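You operate a simulated robot arm through the tools that you are given. There is no shell and no other tool. Be economical: measure what you need, move in short steps, check, and stop when the job is done.

The job below is to be done with a simulated two-armed robot. You get a single attempt, and the scene is never put back.

TASK
Open the dehumidifier door, switch the dehumidifier switch off and shut the door again. Then open the rings door, take the purple computer and put it on the rings cupboard floor and shut the door again. Then close the drier drawer. Then put the green computer on the blue tray. Then open the right glass drawer, take the brown box from the top of the wooden table and put it inside, then shut the drawer. Then press the red vent button three times. Then put the sponge on top of the white book. Then fetch the low green box and set it on top of the hose coil. Then put the measuring cup in the rinse tank. Then put two of the green plugs from the island top on the top of the wooden table. Keep to this order. Set down upright: brown box, low green box, measuring cup.

It is judged by the outcome, as a careful person would: the job done as asked, and still so three seconds after it is handed in. It fails if anything else is knocked over, pushed out of place, dropped, spilled or broken.

THE ROBOT
Two 7-joint arms with fingered hands on one trunk, on a base that drives. Base frame: it is fixed to the floor where the robot stands at the start and does not move with it; the origin is under the middle of the robot, x ahead of it, y to its left, z up. Units: mm, rad, N and s.
The left shoulder is at the start at [125, 128, 982], the right one opposite. Places, roughly: blue tray [750, 500, 1000]; brown box [-3000, 1000, 1000]; dehumidifier door [900, 100, 300]; dehumidifier switch [1000, 200, 300]; drier drawer [-2500, 1200, 900]; green computer [-2750, 1000, 750]; green plug (3x3x6 cm) [-500, -2000, 900]; green plug (4x4x4 cm) [-700, -1700, 900]; hose coil (15x15x4 cm) [-100, 1300, 900]; low green box [-2500, -2500, 500]; measuring cup [-1000, -1500, 1000]; purple computer [-250, 1000, 1000]; red vent button [-2900, 800, 900]; right glass drawer [1200, 200, 600]; rings cupboard floor [300, 900, 100]; rings door [200, 700, 300]; rinse tank [-3700, 100, 700]; show [1200, 100, 600]; sponge (6x10x4 cm) [-3900, -500, 900]; top of the wooden table [-2700, 1300, 800]; white book [0, 1250, 1000]. Payload 5 kg a hand.
The TCP of each hand is the grasp point between the finger pads, 37 mm short of the fingertips. In the tool frame z runs along the fingers and y along their closing line. Largest opening 124 mm; the body of the gripper starts 43 mm behind the TCP. The gripper is a hand of 3 fingers: y runs from the thumb to the fingers, the wrist lies at [-21, -116, -203] in the tool frame, and closing takes about 1.5 s.
Orientation is that of the tool frame in the base frame, as a unit quaternion [x, y, z, w]. With the fingers straight down and the wrist toward the robot, the tool's x, y and z point along [0, 1, 0], [1, 0, 0] and [0, 0, -1] of the base frame.

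THE INTERFACE
- The arms move only by the tool jog_arm. It takes "left_motion", "right_motion" or both (then of equal length, played together; a hand with none holds still); each is a list of rows, each a list of 6 numbers: the shift along the tool's x, y, z in cm, then the turn, a rotation vector about the tool's x, y, z in degrees. In form: [[dx, dy, dz, ax, ay, az], ...]. A call has 1 to 10 rows; each row is the pose to reach, as a shift and turn from the pose commanded when the call began, along the tool's axes at that moment. "left_gripper" and "right_gripper" are, for a hand that has rows, the finger opening in cm, from 0 to 12.4, set as the call begins (left out, the last holds). Each row takes 0.2 s and may step no farther than 50 mm and 0.15 rad from the row before; otherwise, or with a gripper value out of range, the whole call is refused. A pose out of reach is approached as far as the arm can. The call stops where the force on the tool passes 40 N (or 10 N more than at its start, if that is more) or the arm is blocked; 0.2 s more then pass. The fingers move at their own pace (about 45 mm/s each) and stop on an object; they squeeze with about 21 N. The grip force told is the motor's: it shows also when the fingers shut on nothing. Time passes only in rows, and 0.2 s behind the last, so rows that repeat a pose let the fingers close. The reply holds the time, the measured pose of the TCP, the force on the tool along the base axes, the opening and the grip force, in the units named above and with some noise, with the torque about the TCP (base axes, N m) and any sound that the robot's microphone picked up.
- Cameras (640 x 400 px; columns grow to the right, rows downward): "scene" is now at [271, 68.3, 1144.3]; the picture's right is [0.75, -0.66, 0.00], its down [-0.33, -0.37, -0.87] and it looks along [0.57, 0.65, -0.50] (base axes); focal length 214 px, centre (320, 200). "left" rides on the left gripper at [-72, -104, -154] in its tool frame; the picture's right is [-0.83, -0.26, 0.49], its down [0.51, -0.72, 0.47] and it looks along [0.23, 0.64, 0.73] (tool axes); focal length 243 px, centre (320, 200). "right" rides on the right gripper at [72, -104, -154] in its tool frame; the picture's right is [-0.83, 0.26, -0.49], its down [-0.51, -0.72, 0.47] and it looks along [-0.23, 0.64, 0.73] (tool axes); focal length 243 px, centre (320, 200). There is no depth. A picture from a camera that has moved, and an enlarged one, comes with that camera's place and axes in the base frame and with its lens.
- grab_frame(camera): a new picture of that camera. The clock stands still meanwhile.
- raise_lower(by): slides the trunk up (or, below 0, down) by that many mm; the arms and the scene camera ride with it, the base frame stays. It gives what a move gives, with no picture.
- drive_base(legs): drives the robot by 1 to 6 legs, each [ahead, left, turn to the left] in mm, mm and rad, along the robot's own axes; the way and the turn of a leg run together, so that a leg with both is an arc; at most 1500 mm and 3.142 rad a leg. The arms and the cameras ride along, it lands a little off, and it stops where it bumps. It gives what a move gives.
- grasp_type(shape, hand): the hand has 3 fingers and takes this shape, open, in about a second: jaw (thumb against the fingers, like two jaws); tri (thumb and two fingers); tip (a fingertip pinch); poke (one finger out to press); point (the index stretched); flat (the hand flat); cup (the hand cupped); fist (a fist). The gripper value then closes the fingers along that shape, each until it touches; the sizes above hold for jaw. It gives what a move gives, with no picture.
- pan_tilt(pan, tilt): turns the head with the scene camera to pan (to the left, within 1.396 rad either way) and tilt (down, from -0.506 to 1.204), counted from straight ahead of the robot. It gives what a move gives.
- enlarge(camera, box): a new picture of the part [left, top, right, bottom] of that camera's present view, enlarged. The clock stands still meanwhile.
- close_job(): hands the job in; it is judged then, once.

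Work in short steps. Places have to be worked out from the pictures, the camera data and where the tool is seen: move nearer, look again, correct. Check each grasp and each placing, and mend what went wrong. You have 577 turns and 370 pictures in all, those below and enlarged ones among them. Open the grippers and draw the arms clear of the work before you hand the job in, unless the task says otherwise.

The tools are called after "Request:" as a command line: name --argument value ..., lists and objects as JSON in quotes. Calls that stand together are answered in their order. jog_arm: Moves the arms, as the interface text tells. Its arguments: {"type":"object","properties":{"left_motion":{"type":"array","items":{"type":"array","items":{"type":"number"}}},"left_gripper":{"type":"number"},"right_motion":{"type":"array","items":{"type":"array","items":{"type":"number"}}},"right_gripper":{"type":"number"}},"required":[]} The other tools are called the same way: raise_lower (by) slides the trunk up or down; grasp_type (shape, hand) gives the hand a shape; drive_base (legs) drives the base; pan_tilt (pan, tilt) turns the head that bears the scene camera; grab_frame (camera) takes a picture; enlarge (camera, box) takes an enlarged picture of a part of a camera's view; close_job () hands the job in.

At the start:

```text
time: 0.0
left_tcp_pos: [570.8, 594.9, 1191.9]
left_ee_rot: [0.707, 0.707, 0.0, 0.0]
left_ft_force: [0.3, 0.6, -0.2]
left_ft_torque: [-0.04, 0.0, 0.0]
left_opening: 123.5
left_grasp_force: 0.0
left_shape: jaw
right_tcp_pos: [679.6, 31.3, 1284.9]
right_ee_rot: [0.708, 0.707, 0.0, 0.0]
right_ft_force: [0.9, 0.0, 0.2]
right_ft_torque: [0.01, 0.0, -0.01]
right_opening: 123.7
right_grasp_force: 0.0
right_shape: jaw
trunk travel left (down, up): [-175.0, 388.0]
robot x, y, heading: [-1.3, -0.0, -0.001]
head pan, tilt: [0.848, 0.518]
```

scene: 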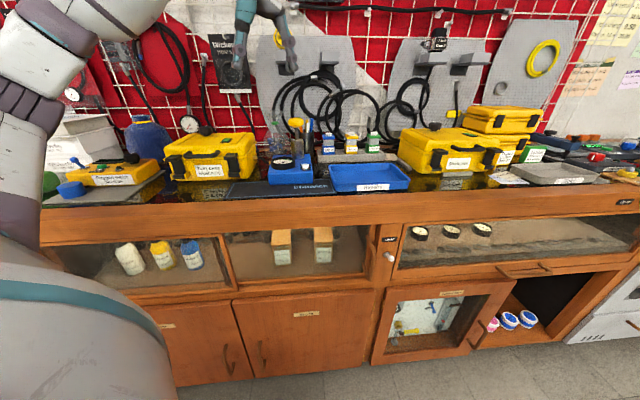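
right: 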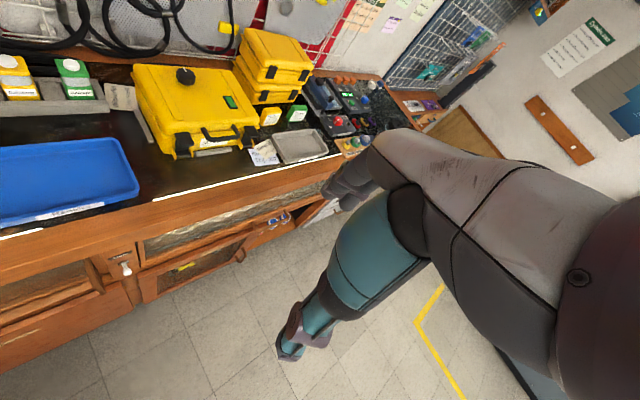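
left: 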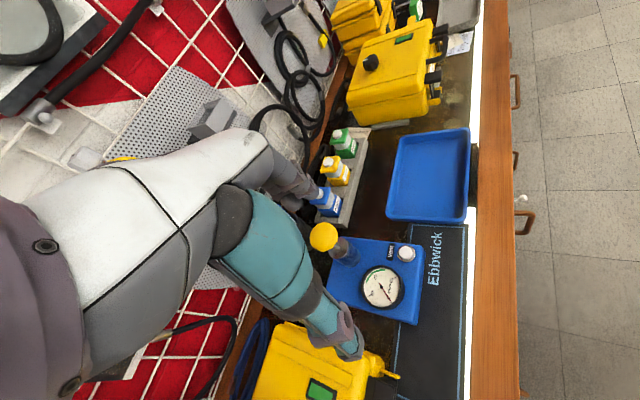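

I'll begin by looking around from the start position: first toward the bench lower down.

Request:
pan_tilt --pan 0.3 --tilt 0.7

Request:
grab_frame --camera "scene"

```text
time: 1.0
left_tcp_pos: [570.3, 594.0, 1192.1]
left_ee_rot: [0.707, 0.707, 0.0, -0.001]
left_ft_force: [-0.3, -0.4, 0.3]
left_ft_torque: [0.02, 0.0, 0.0]
left_opening: 123.5
left_grasp_force: 0.0
left_shape: jaw
right_tcp_pos: [681.5, 30.7, 1285.7]
right_ee_rot: [0.708, 0.706, 0.0, 0.0]
right_ft_force: [-0.1, 0.4, 0.1]
right_ft_torque: [-0.01, -0.01, -0.01]
right_opening: 123.8
right_grasp_force: 0.1
right_shape: jaw
trunk travel left (down, up): [-175.0, 388.0]
robot x, y, heading: [-0.4, -0.0, -0.002]
head pan, tilt: [0.3, 0.7]
```

```text
366 pictures are left
camera scene: at [292.3, 25.5, 1128.3], right [0.3, -0.95, 0.0], down [-0.61, -0.19, -0.77], along [0.73, 0.23, -0.64], focal length 214 px, centre (320, 200)
```

scene: 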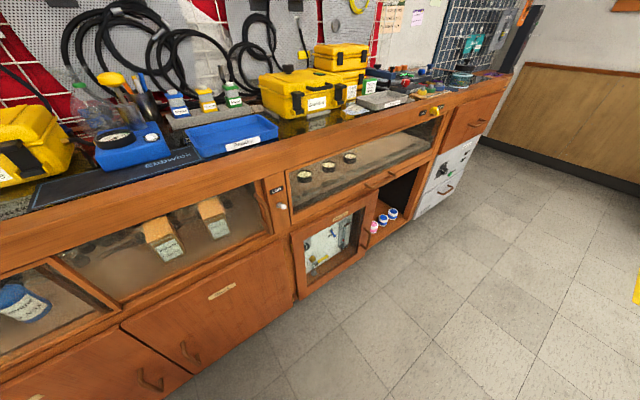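

I see a bench with several doors. I'll read the labels enlarged.

Request:
enlarge --camera "scene" --box '[240, 140, 480, 300]'

Request:
enlarge --camera "scene" --box '[0, 240, 320, 400]'

```text
2.50 times, centred on (360, 220) of scene
camera zoom: at [292.3, 25.5, 1128.3], right [0.3, -0.95, 0.0], down [-0.61, -0.19, -0.77], along [0.73, 0.23, -0.64], focal length 536 px, centre (220, 150)
```

zoom: 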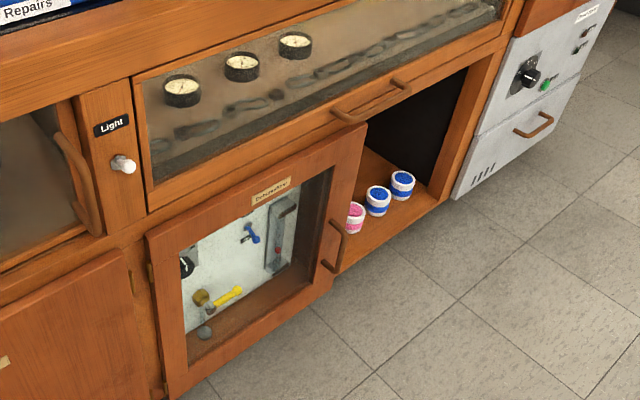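

```text
2.00 times, centred on (160, 320) of scene
camera zoom: at [292.3, 25.5, 1128.3], right [0.3, -0.95, 0.0], down [-0.61, -0.19, -0.77], along [0.73, 0.23, -0.64], focal length 429 px, centre (640, -40)
```

zoom: 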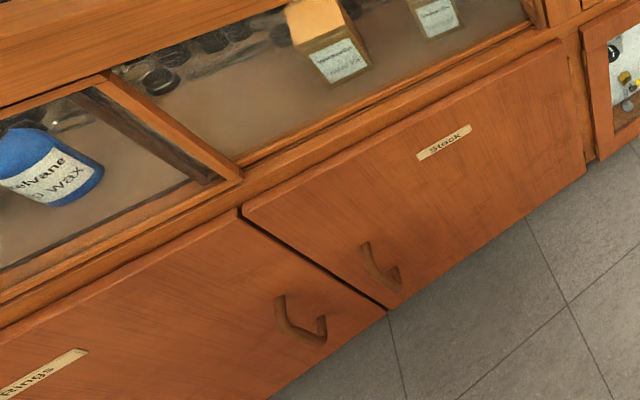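

The bench runs at about −36°, so I back off a little, turn to face it and slide right until I stand in front of the dehumidifier door.

Request:
drive_base --legs '[[-150, 0, 0], [0, 0, 0.94], [0, -1000, 0]]'

Request:
pan_tilt --pan 0.0 --tilt 0.8

Request:
grab_frame --camera "scene"

```text
time: 13.6
left_tcp_pos: [535.7, 205.5, 1193.2]
left_ee_rot: [0.318, 0.948, 0.0, 0.0]
left_ft_force: [-0.3, -0.7, -0.5]
left_ft_torque: [0.01, 0.01, 0.0]
left_opening: 123.6
left_grasp_force: 0.1
left_shape: jaw
right_tcp_pos: [1052.4, -44.8, 1284.5]
right_ee_rot: [0.318, 0.948, -0.001, 0.0]
right_ft_force: [0.8, 0.3, 0.2]
right_ft_torque: [0.01, -0.02, 0.04]
right_opening: 123.5
right_grasp_force: 0.0
right_shape: jaw
trunk travel left (down, up): [-175.0, 388.0]
robot x, y, heading: [665.1, -605.5, 0.925]
head pan, tilt: [0.3, 0.7]
```

```text
time: 14.4
left_tcp_pos: [534.4, 206.9, 1192.1]
left_ee_rot: [0.317, 0.948, 0.0, -0.001]
left_ft_force: [-0.1, -0.3, 0.3]
left_ft_torque: [-0.01, 0.0, -0.01]
left_opening: 123.8
left_grasp_force: 0.2
left_shape: jaw
right_tcp_pos: [1052.1, -44.9, 1284.8]
right_ee_rot: [0.318, 0.948, 0.0, 0.0]
right_ft_force: [0.5, 1.8, -0.2]
right_ft_torque: [-0.03, -0.02, -0.02]
right_opening: 123.7
right_grasp_force: 0.0
right_shape: jaw
trunk travel left (down, up): [-175.0, 388.0]
robot x, y, heading: [667.7, -611.1, 0.922]
head pan, tilt: [0.0, 0.799]
```

```text
363 pictures are left
camera scene: at [842.0, -373.1, 1120.0], right [0.8, -0.6, 0.0], down [-0.43, -0.57, -0.7], along [0.42, 0.56, -0.72], focal length 214 px, centre (320, 200)
```

scene: 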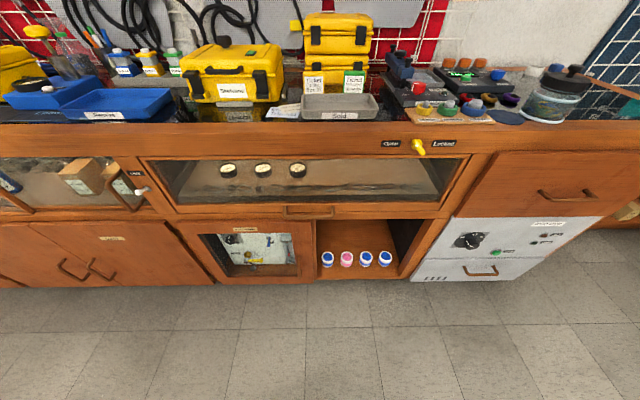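

Now enlarge the dehumidifier area.

Request:
enlarge --camera "scene" --box '[160, 200, 340, 300]'

Request:
enlarge --camera "scene" --box '[100, 130, 500, 290]'

```text
3.56 times, centred on (250, 250) of scene
camera zoom: at [842.0, -373.1, 1120.0], right [0.8, -0.6, 0.0], down [-0.43, -0.57, -0.7], along [0.42, 0.56, -0.72], focal length 763 px, centre (569, 22)
```

zoom: 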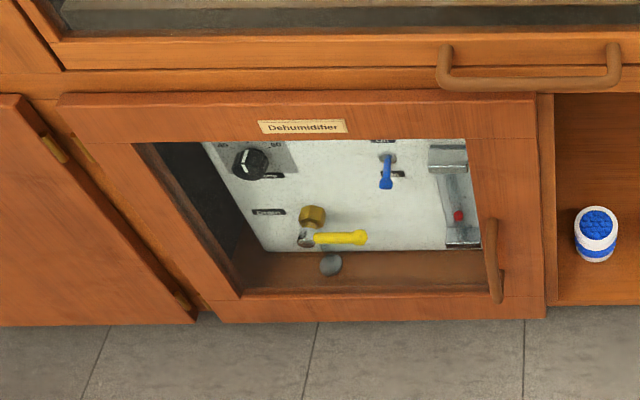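

```text
1.60 times, centred on (300, 210) of scene
camera zoom: at [842.0, -373.1, 1120.0], right [0.8, -0.6, 0.0], down [-0.43, -0.57, -0.7], along [0.42, 0.56, -0.72], focal length 343 px, centre (352, 184)
```

zoom: 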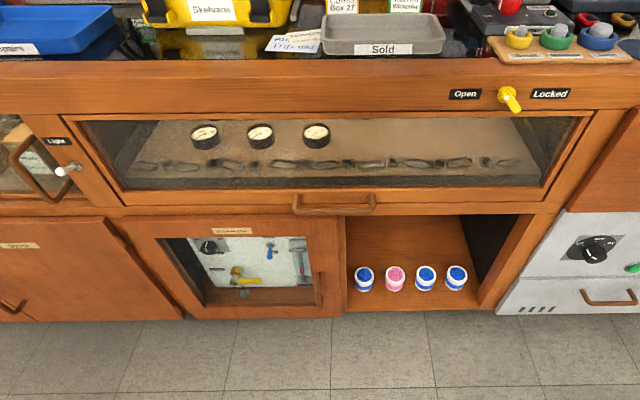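

The door is hinged at its left, with a bar handle at about (1032, 18, 291). The blue lever inside looks like the switch. I back off slightly and lower the trunk, then swing the left hand to point forward.

Request:
drive_base --legs '[[-80, 0, 0.0]]'

Request:
raise_lower --by -175

Request:
jog_arm --left_motion '[[-2, -2, 0, -4.6, 4.6, 4.6], [-4, -4, 0, -9.2, 9.2, 9.2], [-6, -6, 0, -13.8, 13.8, 13.8], [-8, -8, 0, -18.4, 18.4, 18.4], [-10, -10, 0, -23, 23, 23], [-12, -12, 0, -27.6, 27.6, 27.6], [-14, -14, 0, -32.2, 32.2, 32.2], [-16, -16, 0, -36.8, 36.8, 36.8]]'

```text
time: 15.4
left_tcp_pos: [488.4, 142.4, 1191.8]
left_ee_rot: [0.318, 0.948, -0.001, -0.001]
left_ft_force: [-0.7, 0.0, 0.2]
left_ft_torque: [0.02, -0.01, 0.01]
left_opening: 123.8
left_grasp_force: 0.0
left_shape: jaw
right_tcp_pos: [1004.0, -108.3, 1284.0]
right_ee_rot: [0.318, 0.948, 0.0, -0.001]
right_ft_force: [-0.5, 0.0, 0.3]
right_ft_torque: [-0.01, 0.01, -0.02]
right_opening: 123.9
right_grasp_force: 0.0
right_shape: jaw
trunk travel left (down, up): [-175.0, 388.0]
robot x, y, heading: [617.1, -668.8, 0.928]
head pan, tilt: [0.0, 0.799]
```

```text
time: 17.4
left_tcp_pos: [489.0, 143.8, 1017.0]
left_ee_rot: [0.318, 0.948, 0.0, 0.0]
left_ft_force: [-0.7, 0.6, 0.7]
left_ft_torque: [-0.06, 0.01, 0.02]
left_opening: 123.9
left_grasp_force: 0.0
left_shape: jaw
right_tcp_pos: [1005.5, -108.5, 1109.4]
right_ee_rot: [0.318, 0.948, -0.001, 0.0]
right_ft_force: [0.1, 1.0, 0.1]
right_ft_torque: [0.01, 0.01, 0.02]
right_opening: 123.9
right_grasp_force: 0.1
right_shape: jaw
trunk travel left (down, up): [0.0, 563.0]
robot x, y, heading: [618.7, -671.8, 0.928]
head pan, tilt: [0.0, 0.799]
```

```text
time: 19.2
left_tcp_pos: [521.3, -81.3, 1016.9]
left_ee_rot: [0.559, 0.708, 0.386, -0.192]
left_ft_force: [0.1, 0.5, -0.4]
left_ft_torque: [-0.01, 0.03, 0.02]
left_opening: 123.8
left_grasp_force: 0.2
left_shape: jaw
right_tcp_pos: [1004.0, -109.1, 1109.7]
right_ee_rot: [0.319, 0.948, 0.0, -0.001]
right_ft_force: [-0.1, -0.5, 0.0]
right_ft_torque: [-0.01, -0.01, 0.03]
right_opening: 123.7
right_grasp_force: 0.0
right_shape: jaw
trunk travel left (down, up): [0.0, 563.0]
robot x, y, heading: [624.6, -669.5, 0.922]
head pan, tilt: [0.0, 0.799]
```

Rotation works; finishing it in place.

Request:
jog_arm --left_motion '[[0, 0, 0, -4.6, 4.6, 4.6], [0, 0, 0, -9.2, 9.2, 9.2], [0, 0, 0, -13.8, 13.8, 13.8], [0, 0, 0, -18.4, 18.4, 18.4], [0, 0, 0, -23, 23, 23], [0, 0, 0, -27.6, 27.6, 27.6], [0, 0, 0, -32.5, 32.5, 32.5]]'

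Request:
grab_frame --camera "left"

```text
time: 20.8
left_tcp_pos: [520.0, -80.0, 1017.0]
left_ee_rot: [0.633, 0.314, 0.634, -0.315]
left_ft_force: [-0.9, -0.4, -0.4]
left_ft_torque: [0.0, -0.02, -0.01]
left_opening: 123.4
left_grasp_force: 0.0
left_shape: jaw
right_tcp_pos: [1004.2, -108.1, 1109.6]
right_ee_rot: [0.318, 0.948, 0.0, 0.0]
right_ft_force: [0.6, 0.4, 0.2]
right_ft_torque: [-0.01, -0.04, -0.02]
right_opening: 123.8
right_grasp_force: 0.2
right_shape: jaw
trunk travel left (down, up): [0.0, 563.0]
robot x, y, heading: [615.8, -671.1, 0.921]
head pan, tilt: [0.0, 0.799]
```

```text
360 pictures are left
camera left: at [343.5, -139.7, 944.5], right [0.09, 0.55, -0.83], down [-0.29, 0.81, 0.51], along [0.95, 0.2, 0.23], focal length 243 px, centre (320, 200)
```

left: 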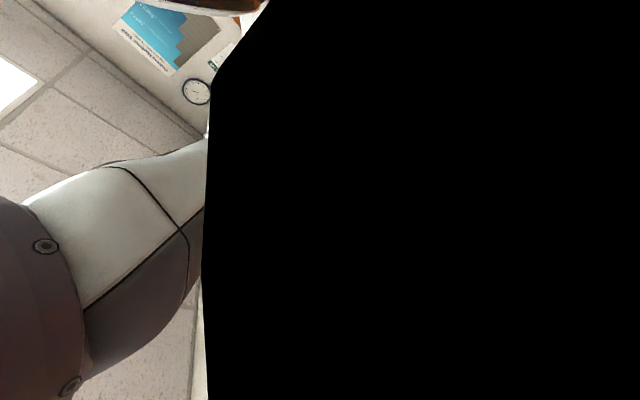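

Request:
pan_tilt --pan 0.6 --tilt 0.6

Request:
grab_frame --camera "scene"

```text
time: 21.8
left_tcp_pos: [520.2, -81.7, 1017.5]
left_ee_rot: [0.633, 0.315, 0.633, -0.315]
left_ft_force: [0.2, -0.2, 0.4]
left_ft_torque: [0.01, 0.0, -0.01]
left_opening: 123.4
left_grasp_force: 0.1
left_shape: jaw
right_tcp_pos: [1004.7, -108.2, 1111.1]
right_ee_rot: [0.318, 0.948, 0.0, 0.0]
right_ft_force: [-0.1, -0.2, 0.7]
right_ft_torque: [-0.01, 0.01, 0.01]
right_opening: 123.7
right_grasp_force: 0.0
right_shape: jaw
trunk travel left (down, up): [0.0, 563.0]
robot x, y, heading: [619.0, -669.3, 0.925]
head pan, tilt: [0.6, 0.6]
```

```text
359 pictures are left
camera scene: at [783.2, -369.0, 958.4], right [1.0, -0.05, 0.0], down [-0.03, -0.56, -0.82], along [0.04, 0.82, -0.57], focal length 214 px, centre (320, 200)
```

scene: 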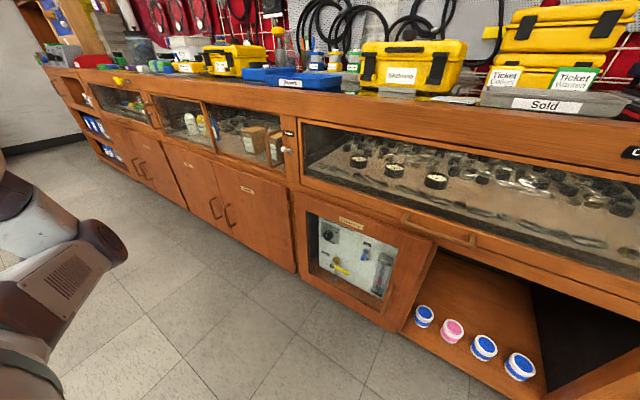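

The tool points forward now. I lower it toward the handle in steps and look again.

Request:
jog_arm --left_motion '[[-4.2, 2, 0.5, 0, 0, 0], [-8.4, 4, 1, 0, 0, 0], [-12.6, 6, 1.5, 0, 0, 0], [-16.8, 8, 2, 0, 0, 0], [-21, 10, 2.5, 0, 0, 0], [-25.2, 12, 3, 0, 0, 0], [-29.4, 14, 3.5, 0, 0, 0], [-33.6, 16, 4, 0, 0, 0], [-37.8, 18, 5, 0, 0, 0], [-42, 20, 6, 0, 0, 0]]'

Request:
grab_frame --camera "left"

Request:
pan_tilt --pan 0.3 --tilt 0.8

Request:
grab_frame --camera "scene"

```text
time: 23.9
left_tcp_pos: [606.3, -21.6, 619.1]
left_ee_rot: [0.64, 0.236, 0.605, -0.411]
left_ft_force: [-0.4, -0.2, -0.2]
left_ft_torque: [0.01, 0.01, 0.01]
left_opening: 123.9
left_grasp_force: 0.1
left_shape: jaw
left hand out of reach, approached as far as the arm can: row 2, 3, 4, 5, 6, 7, 8, 9, 10
right_tcp_pos: [1004.2, -108.7, 1110.6]
right_ee_rot: [0.318, 0.948, 0.0, 0.0]
right_ft_force: [0.1, -0.2, -1.0]
right_ft_torque: [-0.03, -0.01, 0.0]
right_opening: 123.9
right_grasp_force: 0.1
right_shape: jaw
trunk travel left (down, up): [0.0, 563.0]
robot x, y, heading: [621.8, -674.6, 0.929]
head pan, tilt: [0.6, 0.6]
stopped in row 10 (left hand): the arm was blocked; the commanded pose is now the measured one
```

```text
358 pictures are left
camera left: at [422.5, -74.5, 563.3], right [-0.05, 0.71, -0.71], down [-0.22, 0.68, 0.7], along [0.97, 0.19, 0.12], focal length 243 px, centre (320, 200)
```

left: 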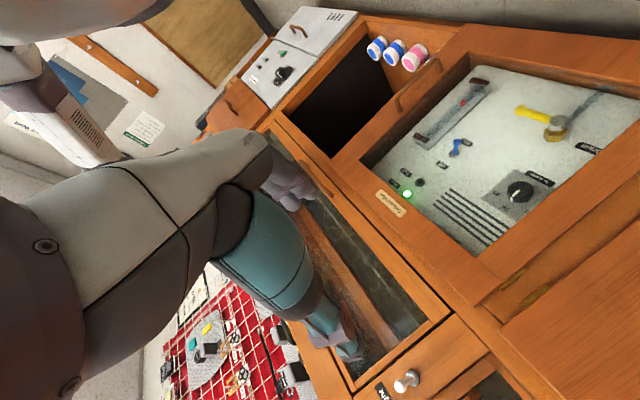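

```text
time: 24.7
left_tcp_pos: [607.0, -22.6, 618.9]
left_ee_rot: [0.64, 0.235, 0.605, -0.411]
left_ft_force: [-0.2, 0.2, 0.0]
left_ft_torque: [-0.03, 0.03, 0.02]
left_opening: 123.9
left_grasp_force: 0.1
left_shape: jaw
right_tcp_pos: [1003.9, -108.0, 1110.3]
right_ee_rot: [0.318, 0.948, 0.0, 0.001]
right_ft_force: [-0.2, 0.4, 0.5]
right_ft_torque: [0.0, 0.01, 0.01]
right_opening: 123.8
right_grasp_force: 0.1
right_shape: jaw
trunk travel left (down, up): [0.0, 563.0]
robot x, y, heading: [619.4, -670.5, 0.922]
head pan, tilt: [0.3, 0.799]
```

```text
357 pictures are left
camera scene: at [806.2, -381.3, 941.6], right [0.94, -0.34, 0.0], down [-0.24, -0.67, -0.7], along [0.24, 0.66, -0.72], focal length 214 px, centre (320, 200)
```

scene: 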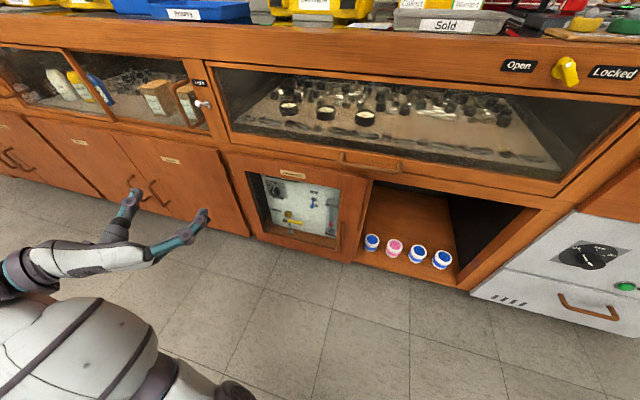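

The left camera now views the dehumidifier panel well; enlarge it to understand the switch.

Request:
enlarge --camera "left" --box '[360, 60, 640, 240]'

```text
2.22 times, centred on (500, 150) of left
camera zoom: at [422.5, -74.7, 563.4], right [-0.05, 0.71, -0.71], down [-0.22, 0.68, 0.7], along [0.97, 0.19, 0.12], focal length 539 px, centre (-80, 311)
```

zoom: 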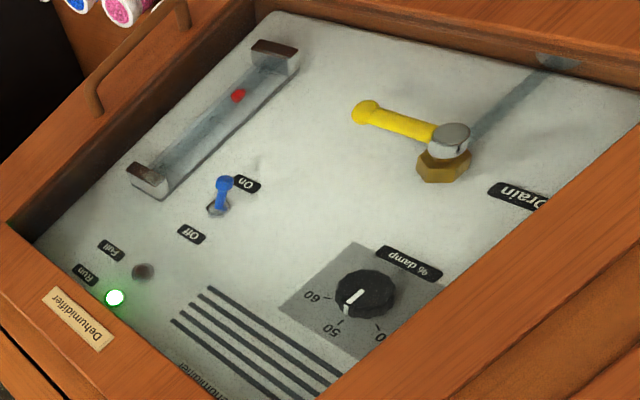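

The switch lever is down at "On", and "Off" is above it, so the lever must be flipped up. The current roll is hard for the left arm, so I roll the hand back by about −85° and see whether low poses are then reachable.

Request:
jog_arm --left_motion '[[0, 0, -1, 0, 0, -8.5], [0, 0, -2, 0, 0, -17], [0, 0, -3, 0, 0, -25.5], [0, 0, -4, 0, 0, -34], [0, 0, -5, 0, 0, -42.5], [0, 0, -5, 0, 0, -51], [0, 0, -5, 0, 0, -59.5], [0, 0, -5, 0, 0, -68], [0, 0, -5, 0, 0, -76.5], [0, 0, -5, 0, 0, -85]]'

```text
time: 26.5
left_tcp_pos: [574.0, -44.1, 651.4]
left_ee_rot: [0.454, 0.5, 0.736, -0.042]
left_ft_force: [0.1, 0.4, 0.2]
left_ft_torque: [-0.01, -0.01, -0.02]
left_opening: 123.9
left_grasp_force: 0.1
left_shape: jaw
right_tcp_pos: [1004.2, -108.3, 1110.4]
right_ee_rot: [0.318, 0.948, 0.0, 0.0]
right_ft_force: [0.0, 1.1, 0.1]
right_ft_torque: [-0.03, 0.02, -0.01]
right_opening: 123.8
right_grasp_force: 0.1
right_shape: jaw
trunk travel left (down, up): [0.0, 563.0]
robot x, y, heading: [617.0, -671.2, 0.922]
head pan, tilt: [0.3, 0.799]
stopped in row 9 (left hand): the arm was blocked; the commanded pose is now the measured one
```

The left arm jams with that roll. The right arm can instead point its fingers to the left and hook the handle, so I raise the left hand out of the way while turning the right hand's fingers to the left.

Request:
jog_arm --left_motion '[[2.8, 2.8, 0, 0, 0, 0], [5.6, 5.6, 0, 0, 0, 0], [8.4, 8.4, 0, 0, 0, 0], [11.2, 11.2, 0, 0, 0, 0], [14, 14, 0, 0, 0, 0], [16.8, 16.8, 0, 0, 0, 0], [19.6, 19.6, 0, 0, 0, 0], [22.4, 22.4, 0, 0, 0, 0], [25.2, 25.2, 0, 0, 0, 0], [28, 28, 0, 0, 0, 0]]' --right_motion '[[-1, -2, 0, 0, 8.4, 0], [-2, -4, 0, 0, 16.8, 0], [-3, -6, 0, 0, 25.2, 0], [-4, -8, 0, 0, 33.6, 0], [-5, -10, 0, 0, 42, 0], [-6, -12, 0, 0, 50.4, 0], [-7, -14, 0, 0, 58.8, 0], [-8, -16, 0, 0, 67.2, 0], [-9, -18, 0, 0, 75.6, 0], [-10, -20, 0, 0, 84, 0]]'

```text
time: 28.7
left_tcp_pos: [548.3, -68.8, 1049.2]
left_ee_rot: [0.454, 0.5, 0.736, -0.043]
left_ft_force: [1.0, 0.0, 0.3]
left_ft_torque: [-0.01, 0.03, 0.01]
left_opening: 124.0
left_grasp_force: 0.0
left_shape: jaw
left hand out of reach, approached as far as the arm can: row 3, 4, 5, 6, 7, 8, 9, 10
right_tcp_pos: [962.8, -332.2, 1109.5]
right_ee_rot: [0.235, 0.703, 0.213, -0.636]
right_ft_force: [-0.2, -0.2, -0.7]
right_ft_torque: [-0.01, 0.0, 0.0]
right_opening: 123.6
right_grasp_force: 0.0
right_shape: jaw
trunk travel left (down, up): [0.0, 563.0]
robot x, y, heading: [616.3, -669.7, 0.927]
head pan, tilt: [0.3, 0.799]
```

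Right hand points left. I bring it down in front of the open compartment in two calls.

Request:
jog_arm --right_motion '[[-5, 0, 0, 0, 3, 0], [-10, 0, 0, 0, 6, 0], [-15, 0, 0, 0, 6, 0], [-20, 0, 0, 0, 6, 0], [-25, 0, 0, 0, 6, 0], [-29.9, 0, 0, 0, 6, 0], [-34.8, 0, 0, 0, 6, 0], [-39.7, 0, 0, 0, 6, 0], [-44.6, 0, 0, 0, 6, 0], [-49.5, 0, 0, 0, 6, 0]]'

Request:
jog_arm --right_motion '[[-4, 1, 0, 0, 0, 0], [-8, 2, 0, 0, 0, 0], [-12, 3, 0, 0, 0, 0], [-16, 4, 0, 0, 0, 0], [-20, 5, 0, 0, 0, 0], [-24, 6, 0, 0, 0, 0], [-28, 7, 0, 0, 0, 0], [-31, 8, 0, 0, 0, 0]]'

Request:
grab_frame --camera "right"

Request:
pan_tilt --pan 0.0 --tilt 0.8

Request:
grab_frame --camera "scene"

```text
time: 30.9
left_tcp_pos: [547.3, -66.1, 1049.3]
left_ee_rot: [0.454, 0.5, 0.736, -0.042]
left_ft_force: [0.1, -0.4, -0.4]
left_ft_torque: [-0.03, 0.03, 0.01]
left_opening: 124.1
left_grasp_force: 0.0
left_shape: jaw
right_tcp_pos: [1033.1, -346.8, 586.7]
right_ee_rot: [-0.223, -0.67, -0.226, 0.671]
right_ft_force: [-0.3, -0.3, 0.0]
right_ft_torque: [-0.02, 0.0, -0.01]
right_opening: 123.8
right_grasp_force: 0.1
right_shape: jaw
right hand out of reach, approached as far as the arm can: row 1, 2, 3, 4, 5, 6, 7, 8, 9, 10
trunk travel left (down, up): [0.0, 563.0]
robot x, y, heading: [617.6, -669.1, 0.922]
head pan, tilt: [0.3, 0.799]
```

```text
time: 32.7
left_tcp_pos: [547.8, -66.4, 1049.1]
left_ee_rot: [0.454, 0.5, 0.736, -0.042]
left_ft_force: [-0.5, -0.2, 0.3]
left_ft_torque: [-0.01, -0.02, 0.01]
left_opening: 124.0
left_grasp_force: 0.1
left_shape: jaw
right_tcp_pos: [1082.4, -283.4, 279.6]
right_ee_rot: [-0.226, -0.67, -0.225, 0.67]
right_ft_force: [0.7, -0.5, 0.3]
right_ft_torque: [0.02, 0.0, 0.01]
right_opening: 123.8
right_grasp_force: 0.0
right_shape: jaw
trunk travel left (down, up): [0.0, 563.0]
robot x, y, heading: [620.1, -671.3, 0.923]
head pan, tilt: [0.3, 0.799]
```

```text
355 pictures are left
camera right: at [1139.3, -458.3, 352.5], right [0.55, -0.09, -0.83], down [-0.81, -0.29, -0.51], along [-0.2, 0.95, -0.23], focal length 243 px, centre (320, 200)
```

right: 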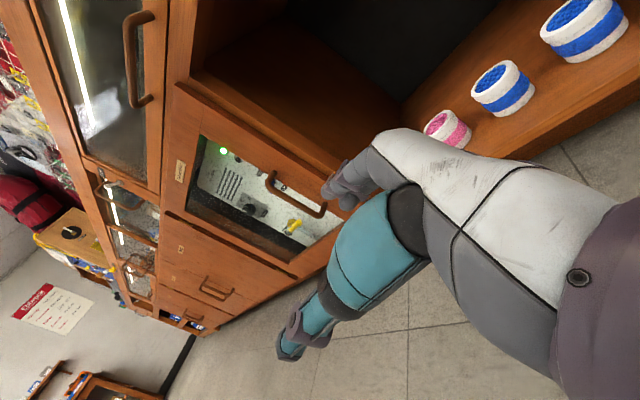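

```text
time: 33.5
left_tcp_pos: [548.4, -66.7, 1048.7]
left_ee_rot: [0.453, 0.5, 0.736, -0.042]
left_ft_force: [-0.2, 1.0, -1.3]
left_ft_torque: [-0.05, -0.01, -0.02]
left_opening: 124.1
left_grasp_force: 0.0
left_shape: jaw
right_tcp_pos: [1079.8, -283.5, 281.5]
right_ee_rot: [0.225, 0.67, 0.226, -0.67]
right_ft_force: [0.3, 0.0, 0.3]
right_ft_torque: [0.01, -0.02, -0.01]
right_opening: 123.6
right_grasp_force: 0.1
right_shape: jaw
trunk travel left (down, up): [0.0, 563.0]
robot x, y, heading: [619.3, -671.8, 0.92]
head pan, tilt: [0.0, 0.799]
```

```text
354 pictures are left
camera scene: at [827.4, -392.8, 941.5], right [0.8, -0.6, 0.0], down [-0.43, -0.57, -0.7], along [0.42, 0.56, -0.72], focal length 214 px, centre (320, 200)
```

scene: 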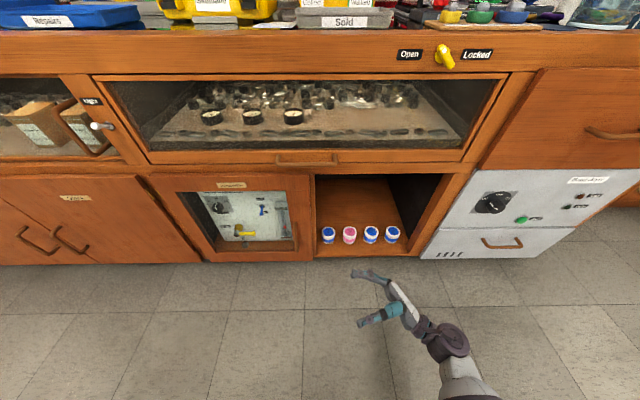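

The hand is in place at about 220 mm right of and 210 mm short of the handle. I turn the fingers most of the way toward the door so the jaws can straddle the bar, and slide the base left.

Request:
jog_arm --right_motion '[[0, 0, 0, -8, 0, 0], [0, 0, 0, -16, 0, 0], [0, 0, 0, -24, 0, 0], [0, 0, 0, -32, 0, 0], [0, 0, 0, -40, 0, 0], [0, 0, 0, -48, 0, 0], [0, 0, 0, -56, 0, 0], [0, 0, 0, -64, 0, 0]]'

Request:
drive_base --legs '[[0, 200, 0]]'

Request:
grab_frame --camera "right"

```text
time: 34.8
left_tcp_pos: [548.5, -65.3, 1049.1]
left_ee_rot: [0.454, 0.5, 0.736, -0.042]
left_ft_force: [-1.0, -0.5, 0.1]
left_ft_torque: [0.03, 0.0, 0.0]
left_opening: 123.9
left_grasp_force: 0.0
left_shape: jaw
right_tcp_pos: [1128.3, -313.2, 279.5]
right_ee_rot: [0.398, 0.638, 0.415, -0.511]
right_ft_force: [-0.2, 1.1, 0.5]
right_ft_torque: [-0.02, 0.02, 0.02]
right_opening: 123.8
right_grasp_force: 0.0
right_shape: jaw
trunk travel left (down, up): [0.0, 563.0]
robot x, y, heading: [620.3, -672.6, 0.922]
head pan, tilt: [0.0, 0.799]
stopped in row 6 (right hand): the arm was blocked; the commanded pose is now the measured one
```

```text
time: 37.1
left_tcp_pos: [393.3, 53.6, 1047.7]
left_ee_rot: [0.454, 0.5, 0.736, -0.041]
left_ft_force: [-0.2, 0.1, 0.0]
left_ft_torque: [0.01, 0.02, -0.01]
left_opening: 123.8
left_grasp_force: 0.0
left_shape: jaw
right_tcp_pos: [972.2, -194.8, 279.2]
right_ee_rot: [0.4, 0.638, 0.416, -0.51]
right_ft_force: [-0.5, -0.3, -0.3]
right_ft_torque: [-0.03, 0.02, 0.05]
right_opening: 123.9
right_grasp_force: 0.0
right_shape: jaw
trunk travel left (down, up): [0.0, 563.0]
robot x, y, heading: [461.3, -549.9, 0.919]
head pan, tilt: [0.0, 0.799]
```

```text
353 pictures are left
camera right: at [910.9, -366.7, 357.7], right [0.53, -0.45, -0.72], down [-0.74, 0.16, -0.65], along [0.4, 0.88, -0.25], focal length 243 px, centre (320, 200)
```

right: 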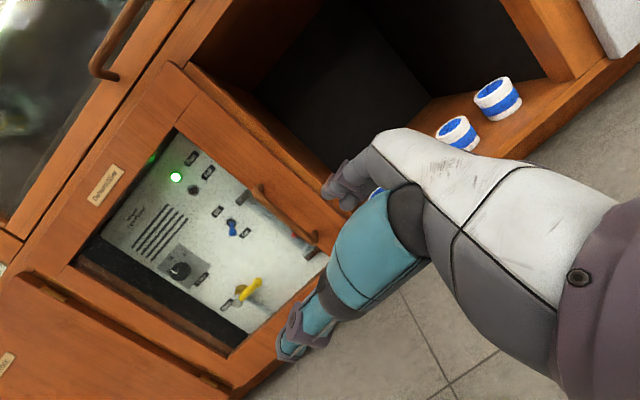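

The wrist limit stops the turn at about 34°. Hooking works with fingers pointing left too, and the door will rotate the hand toward the limit as it opens, so I turn back 28° for margin and narrow the opening.

Request:
jog_arm --right_motion '[[0, 0, 0, 7, 0, 0], [0, 0, 0, 14, 0, 0], [0, 0, 0, 21, 0, 0], [0, 0, 0, 28, 0, 0]]' --right_gripper 5.5

Request:
grab_frame --camera "right"

```text
time: 38.1
left_tcp_pos: [393.0, 52.8, 1048.9]
left_ee_rot: [0.455, 0.499, 0.736, -0.041]
left_ft_force: [0.3, -0.2, 0.0]
left_ft_torque: [0.01, 0.01, 0.0]
left_opening: 124.1
left_grasp_force: 0.1
left_shape: jaw
right_tcp_pos: [973.3, -195.6, 278.2]
right_ee_rot: [0.264, 0.72, 0.249, -0.592]
right_ft_force: [0.0, -0.7, 0.1]
right_ft_torque: [0.0, 0.01, 0.01]
right_opening: 55.5
right_grasp_force: 0.0
right_shape: jaw
trunk travel left (down, up): [0.0, 563.0]
robot x, y, heading: [458.9, -549.5, 0.921]
head pan, tilt: [0.0, 0.799]
```

```text
352 pictures are left
camera right: at [999.9, -368.0, 372.1], right [0.66, -0.21, -0.72], down [-0.75, -0.26, -0.61], along [-0.06, 0.94, -0.33], focal length 243 px, centre (320, 200)
```

right: 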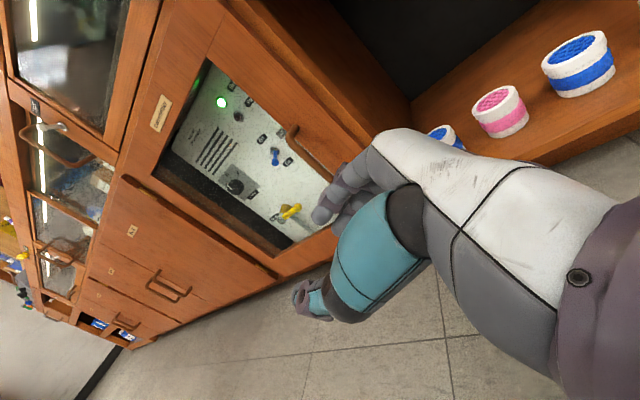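

Level the fingers and move toward the door, then look again to fix the bar's position.

Request:
jog_arm --right_motion '[[0, 4, 0, 0, 5, 0], [0, 8, 0, 0, 10, 0], [0, 12, 0, 0, 10, 0], [0, 14.5, 0, 0, 10, 0]]'

Request:
grab_frame --camera "right"

Request:
enlarge --camera "scene" --box '[260, 160, 440, 300]'

```text
time: 39.1
left_tcp_pos: [393.2, 53.6, 1048.4]
left_ee_rot: [0.454, 0.5, 0.737, -0.041]
left_ft_force: [-0.3, 0.8, 0.0]
left_ft_torque: [-0.01, -0.01, 0.02]
left_opening: 124.1
left_grasp_force: 0.0
left_shape: jaw
right_tcp_pos: [1072.0, -86.7, 286.6]
right_ee_rot: [0.241, 0.665, 0.272, -0.652]
right_ft_force: [-0.2, -0.5, -0.6]
right_ft_torque: [0.0, -0.03, -0.02]
right_opening: 55.4
right_grasp_force: 0.0
right_shape: jaw
trunk travel left (down, up): [0.0, 563.0]
robot x, y, heading: [459.6, -549.1, 0.92]
head pan, tilt: [0.0, 0.799]
```

```text
351 pictures are left
camera right: at [1110.3, -268.8, 353.5], right [0.57, -0.11, -0.82], down [-0.82, -0.19, -0.54], along [-0.1, 0.97, -0.2], focal length 243 px, centre (320, 200)
```

right: 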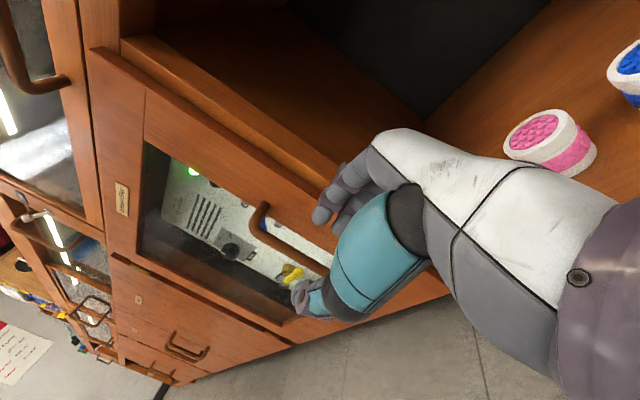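

```text
2.86 times, centred on (350, 230) of scene
camera zoom: at [671.5, -274.5, 941.5], right [0.8, -0.61, 0.0], down [-0.43, -0.57, -0.7], along [0.42, 0.55, -0.72], focal length 613 px, centre (234, 114)
```

zoom: 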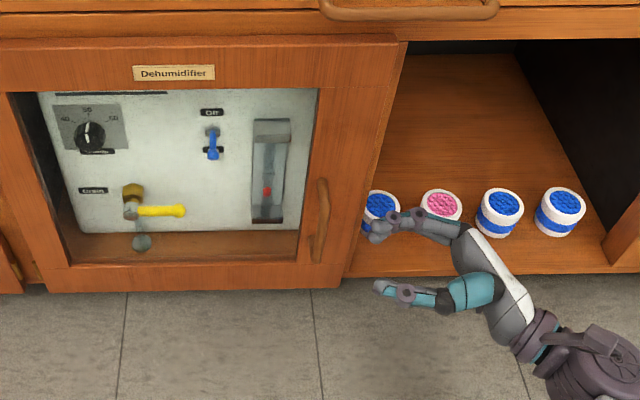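

The bar is about 45 mm further along the closing line and 100 mm along the fingers. I shift 36 mm toward the door and then slide the fingers behind the bar.

Request:
jog_arm --right_motion '[[0, 3.6, 0, 0, 0, 0], [0, 3.6, 4, 0, 0, 0], [0, 3.6, 7, 0, 0, 0], [0, 3.6, 9.5, 0, 0, 0]]'

Request:
enlarge --camera "scene" --box '[260, 160, 440, 300]'

Request:
grab_frame --camera "right"

```text
time: 39.7
left_tcp_pos: [394.7, 52.0, 1048.8]
left_ee_rot: [0.455, 0.499, 0.737, -0.039]
left_ft_force: [0.5, 0.0, 0.1]
left_ft_torque: [0.01, 0.01, -0.05]
left_opening: 123.8
left_grasp_force: 0.0
left_shape: jaw
right_tcp_pos: [1088.5, -52.3, 287.0]
right_ee_rot: [0.248, 0.663, 0.278, -0.65]
right_ft_force: [2.1, -4.8, 1.0]
right_ft_torque: [-0.05, -0.04, -0.2]
right_opening: 55.0
right_grasp_force: 0.0
right_shape: jaw
trunk travel left (down, up): [0.0, 563.0]
robot x, y, heading: [462.9, -553.8, 0.922]
head pan, tilt: [0.0, 0.799]
stopped in row 2 (right hand): the force on the tool passed its limit at 53 N (the readings are from after the stop); the commanded pose is now the measured one
```

```text
2.86 times, centred on (350, 230) of scene
camera zoom: at [672.2, -275.3, 941.6], right [0.79, -0.61, 0.0], down [-0.44, -0.57, -0.7], along [0.42, 0.55, -0.72], focal length 613 px, centre (234, 114)
```

zoom: 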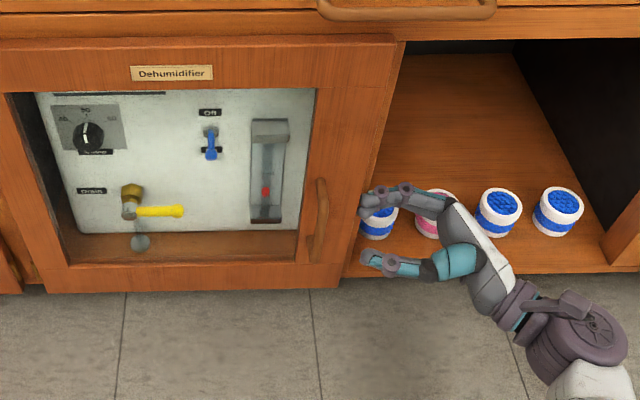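

```text
348 pictures are left
camera right: at [1124.4, -234.6, 354.9], right [0.57, -0.12, -0.82], down [-0.82, -0.18, -0.54], along [-0.08, 0.98, -0.2], focal length 243 px, centre (320, 200)
```

right: 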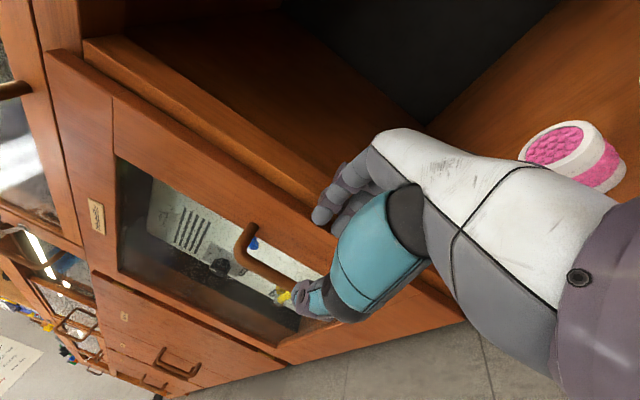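

The fingertip met the door's edge: the gap behind the bar is too narrow to go in sideways. A forward "handshake" grip with the left arm, standing to the right, should work better, so I back the right hand out and bring the left one toward palm-down forward first.

Request:
jog_arm --right_motion '[[0, 0, -2, 0, 0, 0], [0, -4, -2, 0, 0, 0], [0, -8, -2, 0, 0, 0], [0, -12, -2, 0, 0, 0], [0, -16, -2, 0, 0, 0], [0, -20, -2, 0, 0, 0], [0, -22, -2, 0, 0, 0], [0, -22, -2, 0, 0, 0]]' --left_motion '[[0, 0, -1, 0, 0, -7], [0, 0, -2, 0, 0, -14], [0, 0, -3, 0, 0, -21], [0, 0, -4, 0, 0, -28], [0, 0, -5, 0, 0, -35], [0, 0, -5, 0, 0, -42], [0, 0, -5, 0, 0, -49], [0, 0, -5, 0, 0, -56]]'

```text
time: 41.5
left_tcp_pos: [288.7, 92.4, 1088.3]
left_ee_rot: [0.17, 0.654, 0.668, 0.31]
left_ft_force: [0.5, -0.4, -0.1]
left_ft_torque: [0.02, -0.03, 0.0]
left_opening: 123.9
left_grasp_force: 0.0
left_shape: jaw
left hand out of reach, approached as far as the arm can: row 1, 2, 3, 4, 5, 6, 7, 8
right_tcp_pos: [954.3, -224.7, 275.9]
right_ee_rot: [0.247, 0.664, 0.277, -0.649]
right_ft_force: [0.3, 0.5, -0.6]
right_ft_torque: [0.03, 0.02, 0.01]
right_opening: 55.1
right_grasp_force: 0.0
right_shape: jaw
trunk travel left (down, up): [0.0, 563.0]
robot x, y, heading: [459.7, -552.1, 0.916]
head pan, tilt: [0.0, 0.799]
```

That freed it (palm down now). Continue rolling the left hand to the handshake pose.

Request:
jog_arm --left_motion '[[0, 0, 0, 0, 0, -8], [0, 0, 0, 0, 0, -16], [0, 0, 0, 0, 0, -24], [0, 0, 0, 0, 0, -32], [0, 0, 0, 0, 0, -40], [0, 0, 0, 0, 0, -48], [0, 0, 0, 0, 0, -56], [0, 0, 0, 0, 0, -64], [0, 0, 0, 0, 0, -72], [0, 0, 0, 0, 0, -80]]'

Request:
drive_base --legs '[[-100, 0, 0], [0, -330, 0]]'

```text
time: 43.7
left_tcp_pos: [265.2, 104.1, 1117.8]
left_ee_rot: [-0.293, 0.609, 0.311, 0.668]
left_ft_force: [-0.3, -0.1, 0.0]
left_ft_torque: [0.05, 0.0, 0.0]
left_opening: 123.9
left_grasp_force: 0.0
left_shape: jaw
left hand out of reach, approached as far as the arm can: row 1, 2, 3, 4, 5, 6, 7, 8, 9, 10
right_tcp_pos: [953.4, -223.2, 276.4]
right_ee_rot: [0.247, 0.664, 0.277, -0.649]
right_ft_force: [0.2, 0.5, 0.7]
right_ft_torque: [0.04, 0.0, 0.01]
right_opening: 55.5
right_grasp_force: 0.0
right_shape: jaw
trunk travel left (down, up): [0.0, 563.0]
robot x, y, heading: [460.1, -550.6, 0.916]
head pan, tilt: [0.0, 0.799]
```

```text
time: 47.9
left_tcp_pos: [470.8, -177.0, 1117.9]
left_ee_rot: [-0.293, 0.609, 0.312, 0.668]
left_ft_force: [0.7, -0.4, 0.3]
left_ft_torque: [-0.06, 0.02, -0.01]
left_opening: 123.8
left_grasp_force: 0.0
left_shape: jaw
right_tcp_pos: [1158.6, -506.0, 276.0]
right_ee_rot: [0.246, 0.663, 0.277, -0.65]
right_ft_force: [0.4, -0.1, -0.7]
right_ft_torque: [0.0, -0.01, 0.03]
right_opening: 55.3
right_grasp_force: 0.0
right_shape: jaw
trunk travel left (down, up): [0.0, 563.0]
robot x, y, heading: [668.8, -831.8, 0.919]
head pan, tilt: [0.0, 0.799]
```

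Handshake pose reached and I stand right of the door. Lower the left hand toward the handle.

Request:
jog_arm --left_motion '[[4.4, -1.8, 1, 0, 0, 0], [8.8, -3.6, 2, 0, 0, 0], [13.2, -5.4, 3, 0, 0, 0], [17.6, -7.2, 4, 0, 0, 0], [22, -9, 5, 0, 0, 0], [26.4, -10.8, 6, 0, 0, 0], [30.8, -12.6, 7, 0, 0, 0], [35.2, -14.4, 8, 0, 0, 0], [39.6, -16.2, 9, 0, 0, 0], [44, -18, 10, 0, 0, 0]]'

Request:
jog_arm --left_motion '[[4.2, -1.5, 2, 0, 0, 0], [8.4, -3, 4, 0, 0, 0], [12.6, -4.5, 6, 0, 0, 0], [16.8, -6, 8, 0, 0, 0], [21, -7.5, 10, 0, 0, 0], [25.2, -9, 12, 0, 0, 0], [29.4, -10.5, 14, 0, 0, 0], [33.6, -12, 16, 0, 0, 0], [37.8, -13.5, 18, 0, 0, 0], [40, -15, 20, 0, 0, 0]]'

Request:
grab_frame --camera "left"

Request:
grab_frame --camera "scene"

```text
time: 50.1
left_tcp_pos: [727.7, -95.8, 606.9]
left_ee_rot: [-0.29, 0.609, 0.312, 0.669]
left_ft_force: [0.1, 0.5, -0.1]
left_ft_torque: [-0.01, -0.02, -0.04]
left_opening: 124.1
left_grasp_force: 0.0
left_shape: jaw
left hand out of reach, approached as far as the arm can: row 1, 2, 3, 4, 5, 6, 7, 8, 9, 10
right_tcp_pos: [1158.7, -505.4, 275.8]
right_ee_rot: [0.247, 0.664, 0.277, -0.649]
right_ft_force: [-0.2, -0.7, 0.5]
right_ft_torque: [0.02, -0.01, 0.02]
right_opening: 55.2
right_grasp_force: 0.1
right_shape: jaw
trunk travel left (down, up): [0.0, 563.0]
robot x, y, heading: [666.4, -830.5, 0.917]
head pan, tilt: [0.0, 0.799]
```

```text
time: 50.7
left_tcp_pos: [751.1, -59.8, 575.0]
left_ee_rot: [-0.195, 0.661, 0.354, 0.632]
left_ft_force: [-0.5, 0.6, 1.4]
left_ft_torque: [-0.03, 0.0, 0.04]
left_opening: 123.7
left_grasp_force: 0.1
left_shape: jaw
right_tcp_pos: [1158.3, -506.0, 276.2]
right_ee_rot: [0.247, 0.664, 0.277, -0.649]
right_ft_force: [-0.3, -0.5, -0.4]
right_ft_torque: [-0.04, -0.02, -0.01]
right_opening: 54.8
right_grasp_force: 0.1
right_shape: jaw
trunk travel left (down, up): [0.0, 563.0]
robot x, y, heading: [668.6, -830.4, 0.915]
head pan, tilt: [0.0, 0.799]
stopped in row 2 (left hand): the arm was blocked; the commanded pose is now the measured one
```

```text
347 pictures are left
camera left: at [726.6, -253.8, 614.5], right [0.63, 0.02, 0.77], down [0.77, -0.05, -0.63], along [0.03, 1.0, -0.05], focal length 243 px, centre (320, 200)
```

left: 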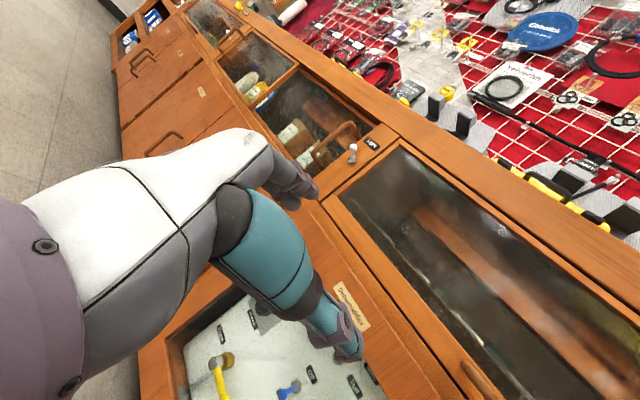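

```text
346 pictures are left
camera scene: at [877.1, -557.0, 941.6], right [0.79, -0.61, 0.0], down [-0.44, -0.57, -0.7], along [0.42, 0.55, -0.72], focal length 214 px, centre (320, 200)
```

scene: 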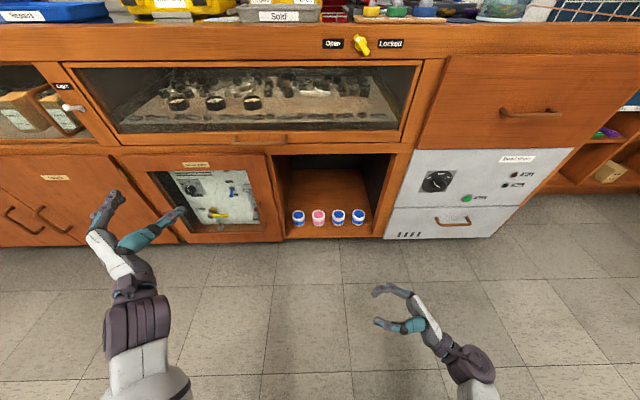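

The left arm jams with level fingers this low. Pitching the fingers down ~40° keeps the closing line horizontal and should be more natural, so I try that.

Request:
jog_arm --left_motion '[[0, 0, -1, 0, 8, 0], [0, -2, -2, 0, 16, 0], [0, -4, -3, 0, 24, 0], [0, -6, -4, 0, 32, 0], [0, -8, -5, 0, 40, 0], [0, -10, -5, 0, 45, 0]]'

```text
time: 52.1
left_tcp_pos: [778.7, -110.6, 528.7]
left_ee_rot: [-0.264, 0.864, 0.307, 0.299]
left_ft_force: [0.0, 0.8, 0.0]
left_ft_torque: [0.03, 0.02, 0.02]
left_opening: 124.3
left_grasp_force: 0.1
left_shape: jaw
left hand out of reach, approached as far as the arm can: row 3, 4, 5, 6
right_tcp_pos: [1157.5, -507.1, 276.2]
right_ee_rot: [0.247, 0.664, 0.277, -0.649]
right_ft_force: [0.5, -0.1, 0.0]
right_ft_torque: [-0.04, 0.02, 0.01]
right_opening: 55.3
right_grasp_force: 0.0
right_shape: jaw
trunk travel left (down, up): [0.0, 563.0]
robot x, y, heading: [667.0, -834.4, 0.916]
head pan, tilt: [0.0, 0.799]
stopped in row 6 (left hand): the arm was blocked; the commanded pose is now the measured one
```

Request:
pan_tilt --pan 0.7 --tilt 1.0

Request:
grab_frame --camera "scene"

```text
time: 53.1
left_tcp_pos: [779.4, -110.6, 528.3]
left_ee_rot: [-0.263, 0.864, 0.307, 0.3]
left_ft_force: [0.2, -0.2, 0.0]
left_ft_torque: [0.0, 0.0, 0.01]
left_opening: 124.0
left_grasp_force: 0.1
left_shape: jaw
right_tcp_pos: [1157.1, -505.9, 275.7]
right_ee_rot: [0.247, 0.664, 0.277, -0.65]
right_ft_force: [0.0, 0.3, 0.0]
right_ft_torque: [-0.01, 0.0, 0.03]
right_opening: 55.4
right_grasp_force: 0.0
right_shape: jaw
trunk travel left (down, up): [0.0, 563.0]
robot x, y, heading: [668.6, -833.6, 0.921]
head pan, tilt: [0.7, 1.0]
```

```text
345 pictures are left
camera scene: at [824.6, -551.1, 926.4], right [1.0, 0.05, 0.0], down [0.04, -0.84, -0.54], along [-0.03, 0.54, -0.84], focal length 214 px, centre (320, 200)
```

scene: 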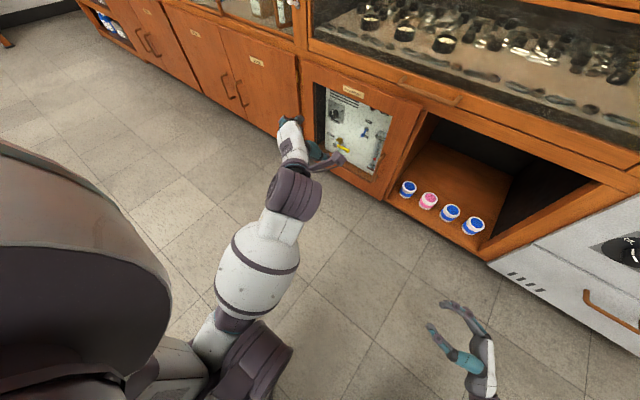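

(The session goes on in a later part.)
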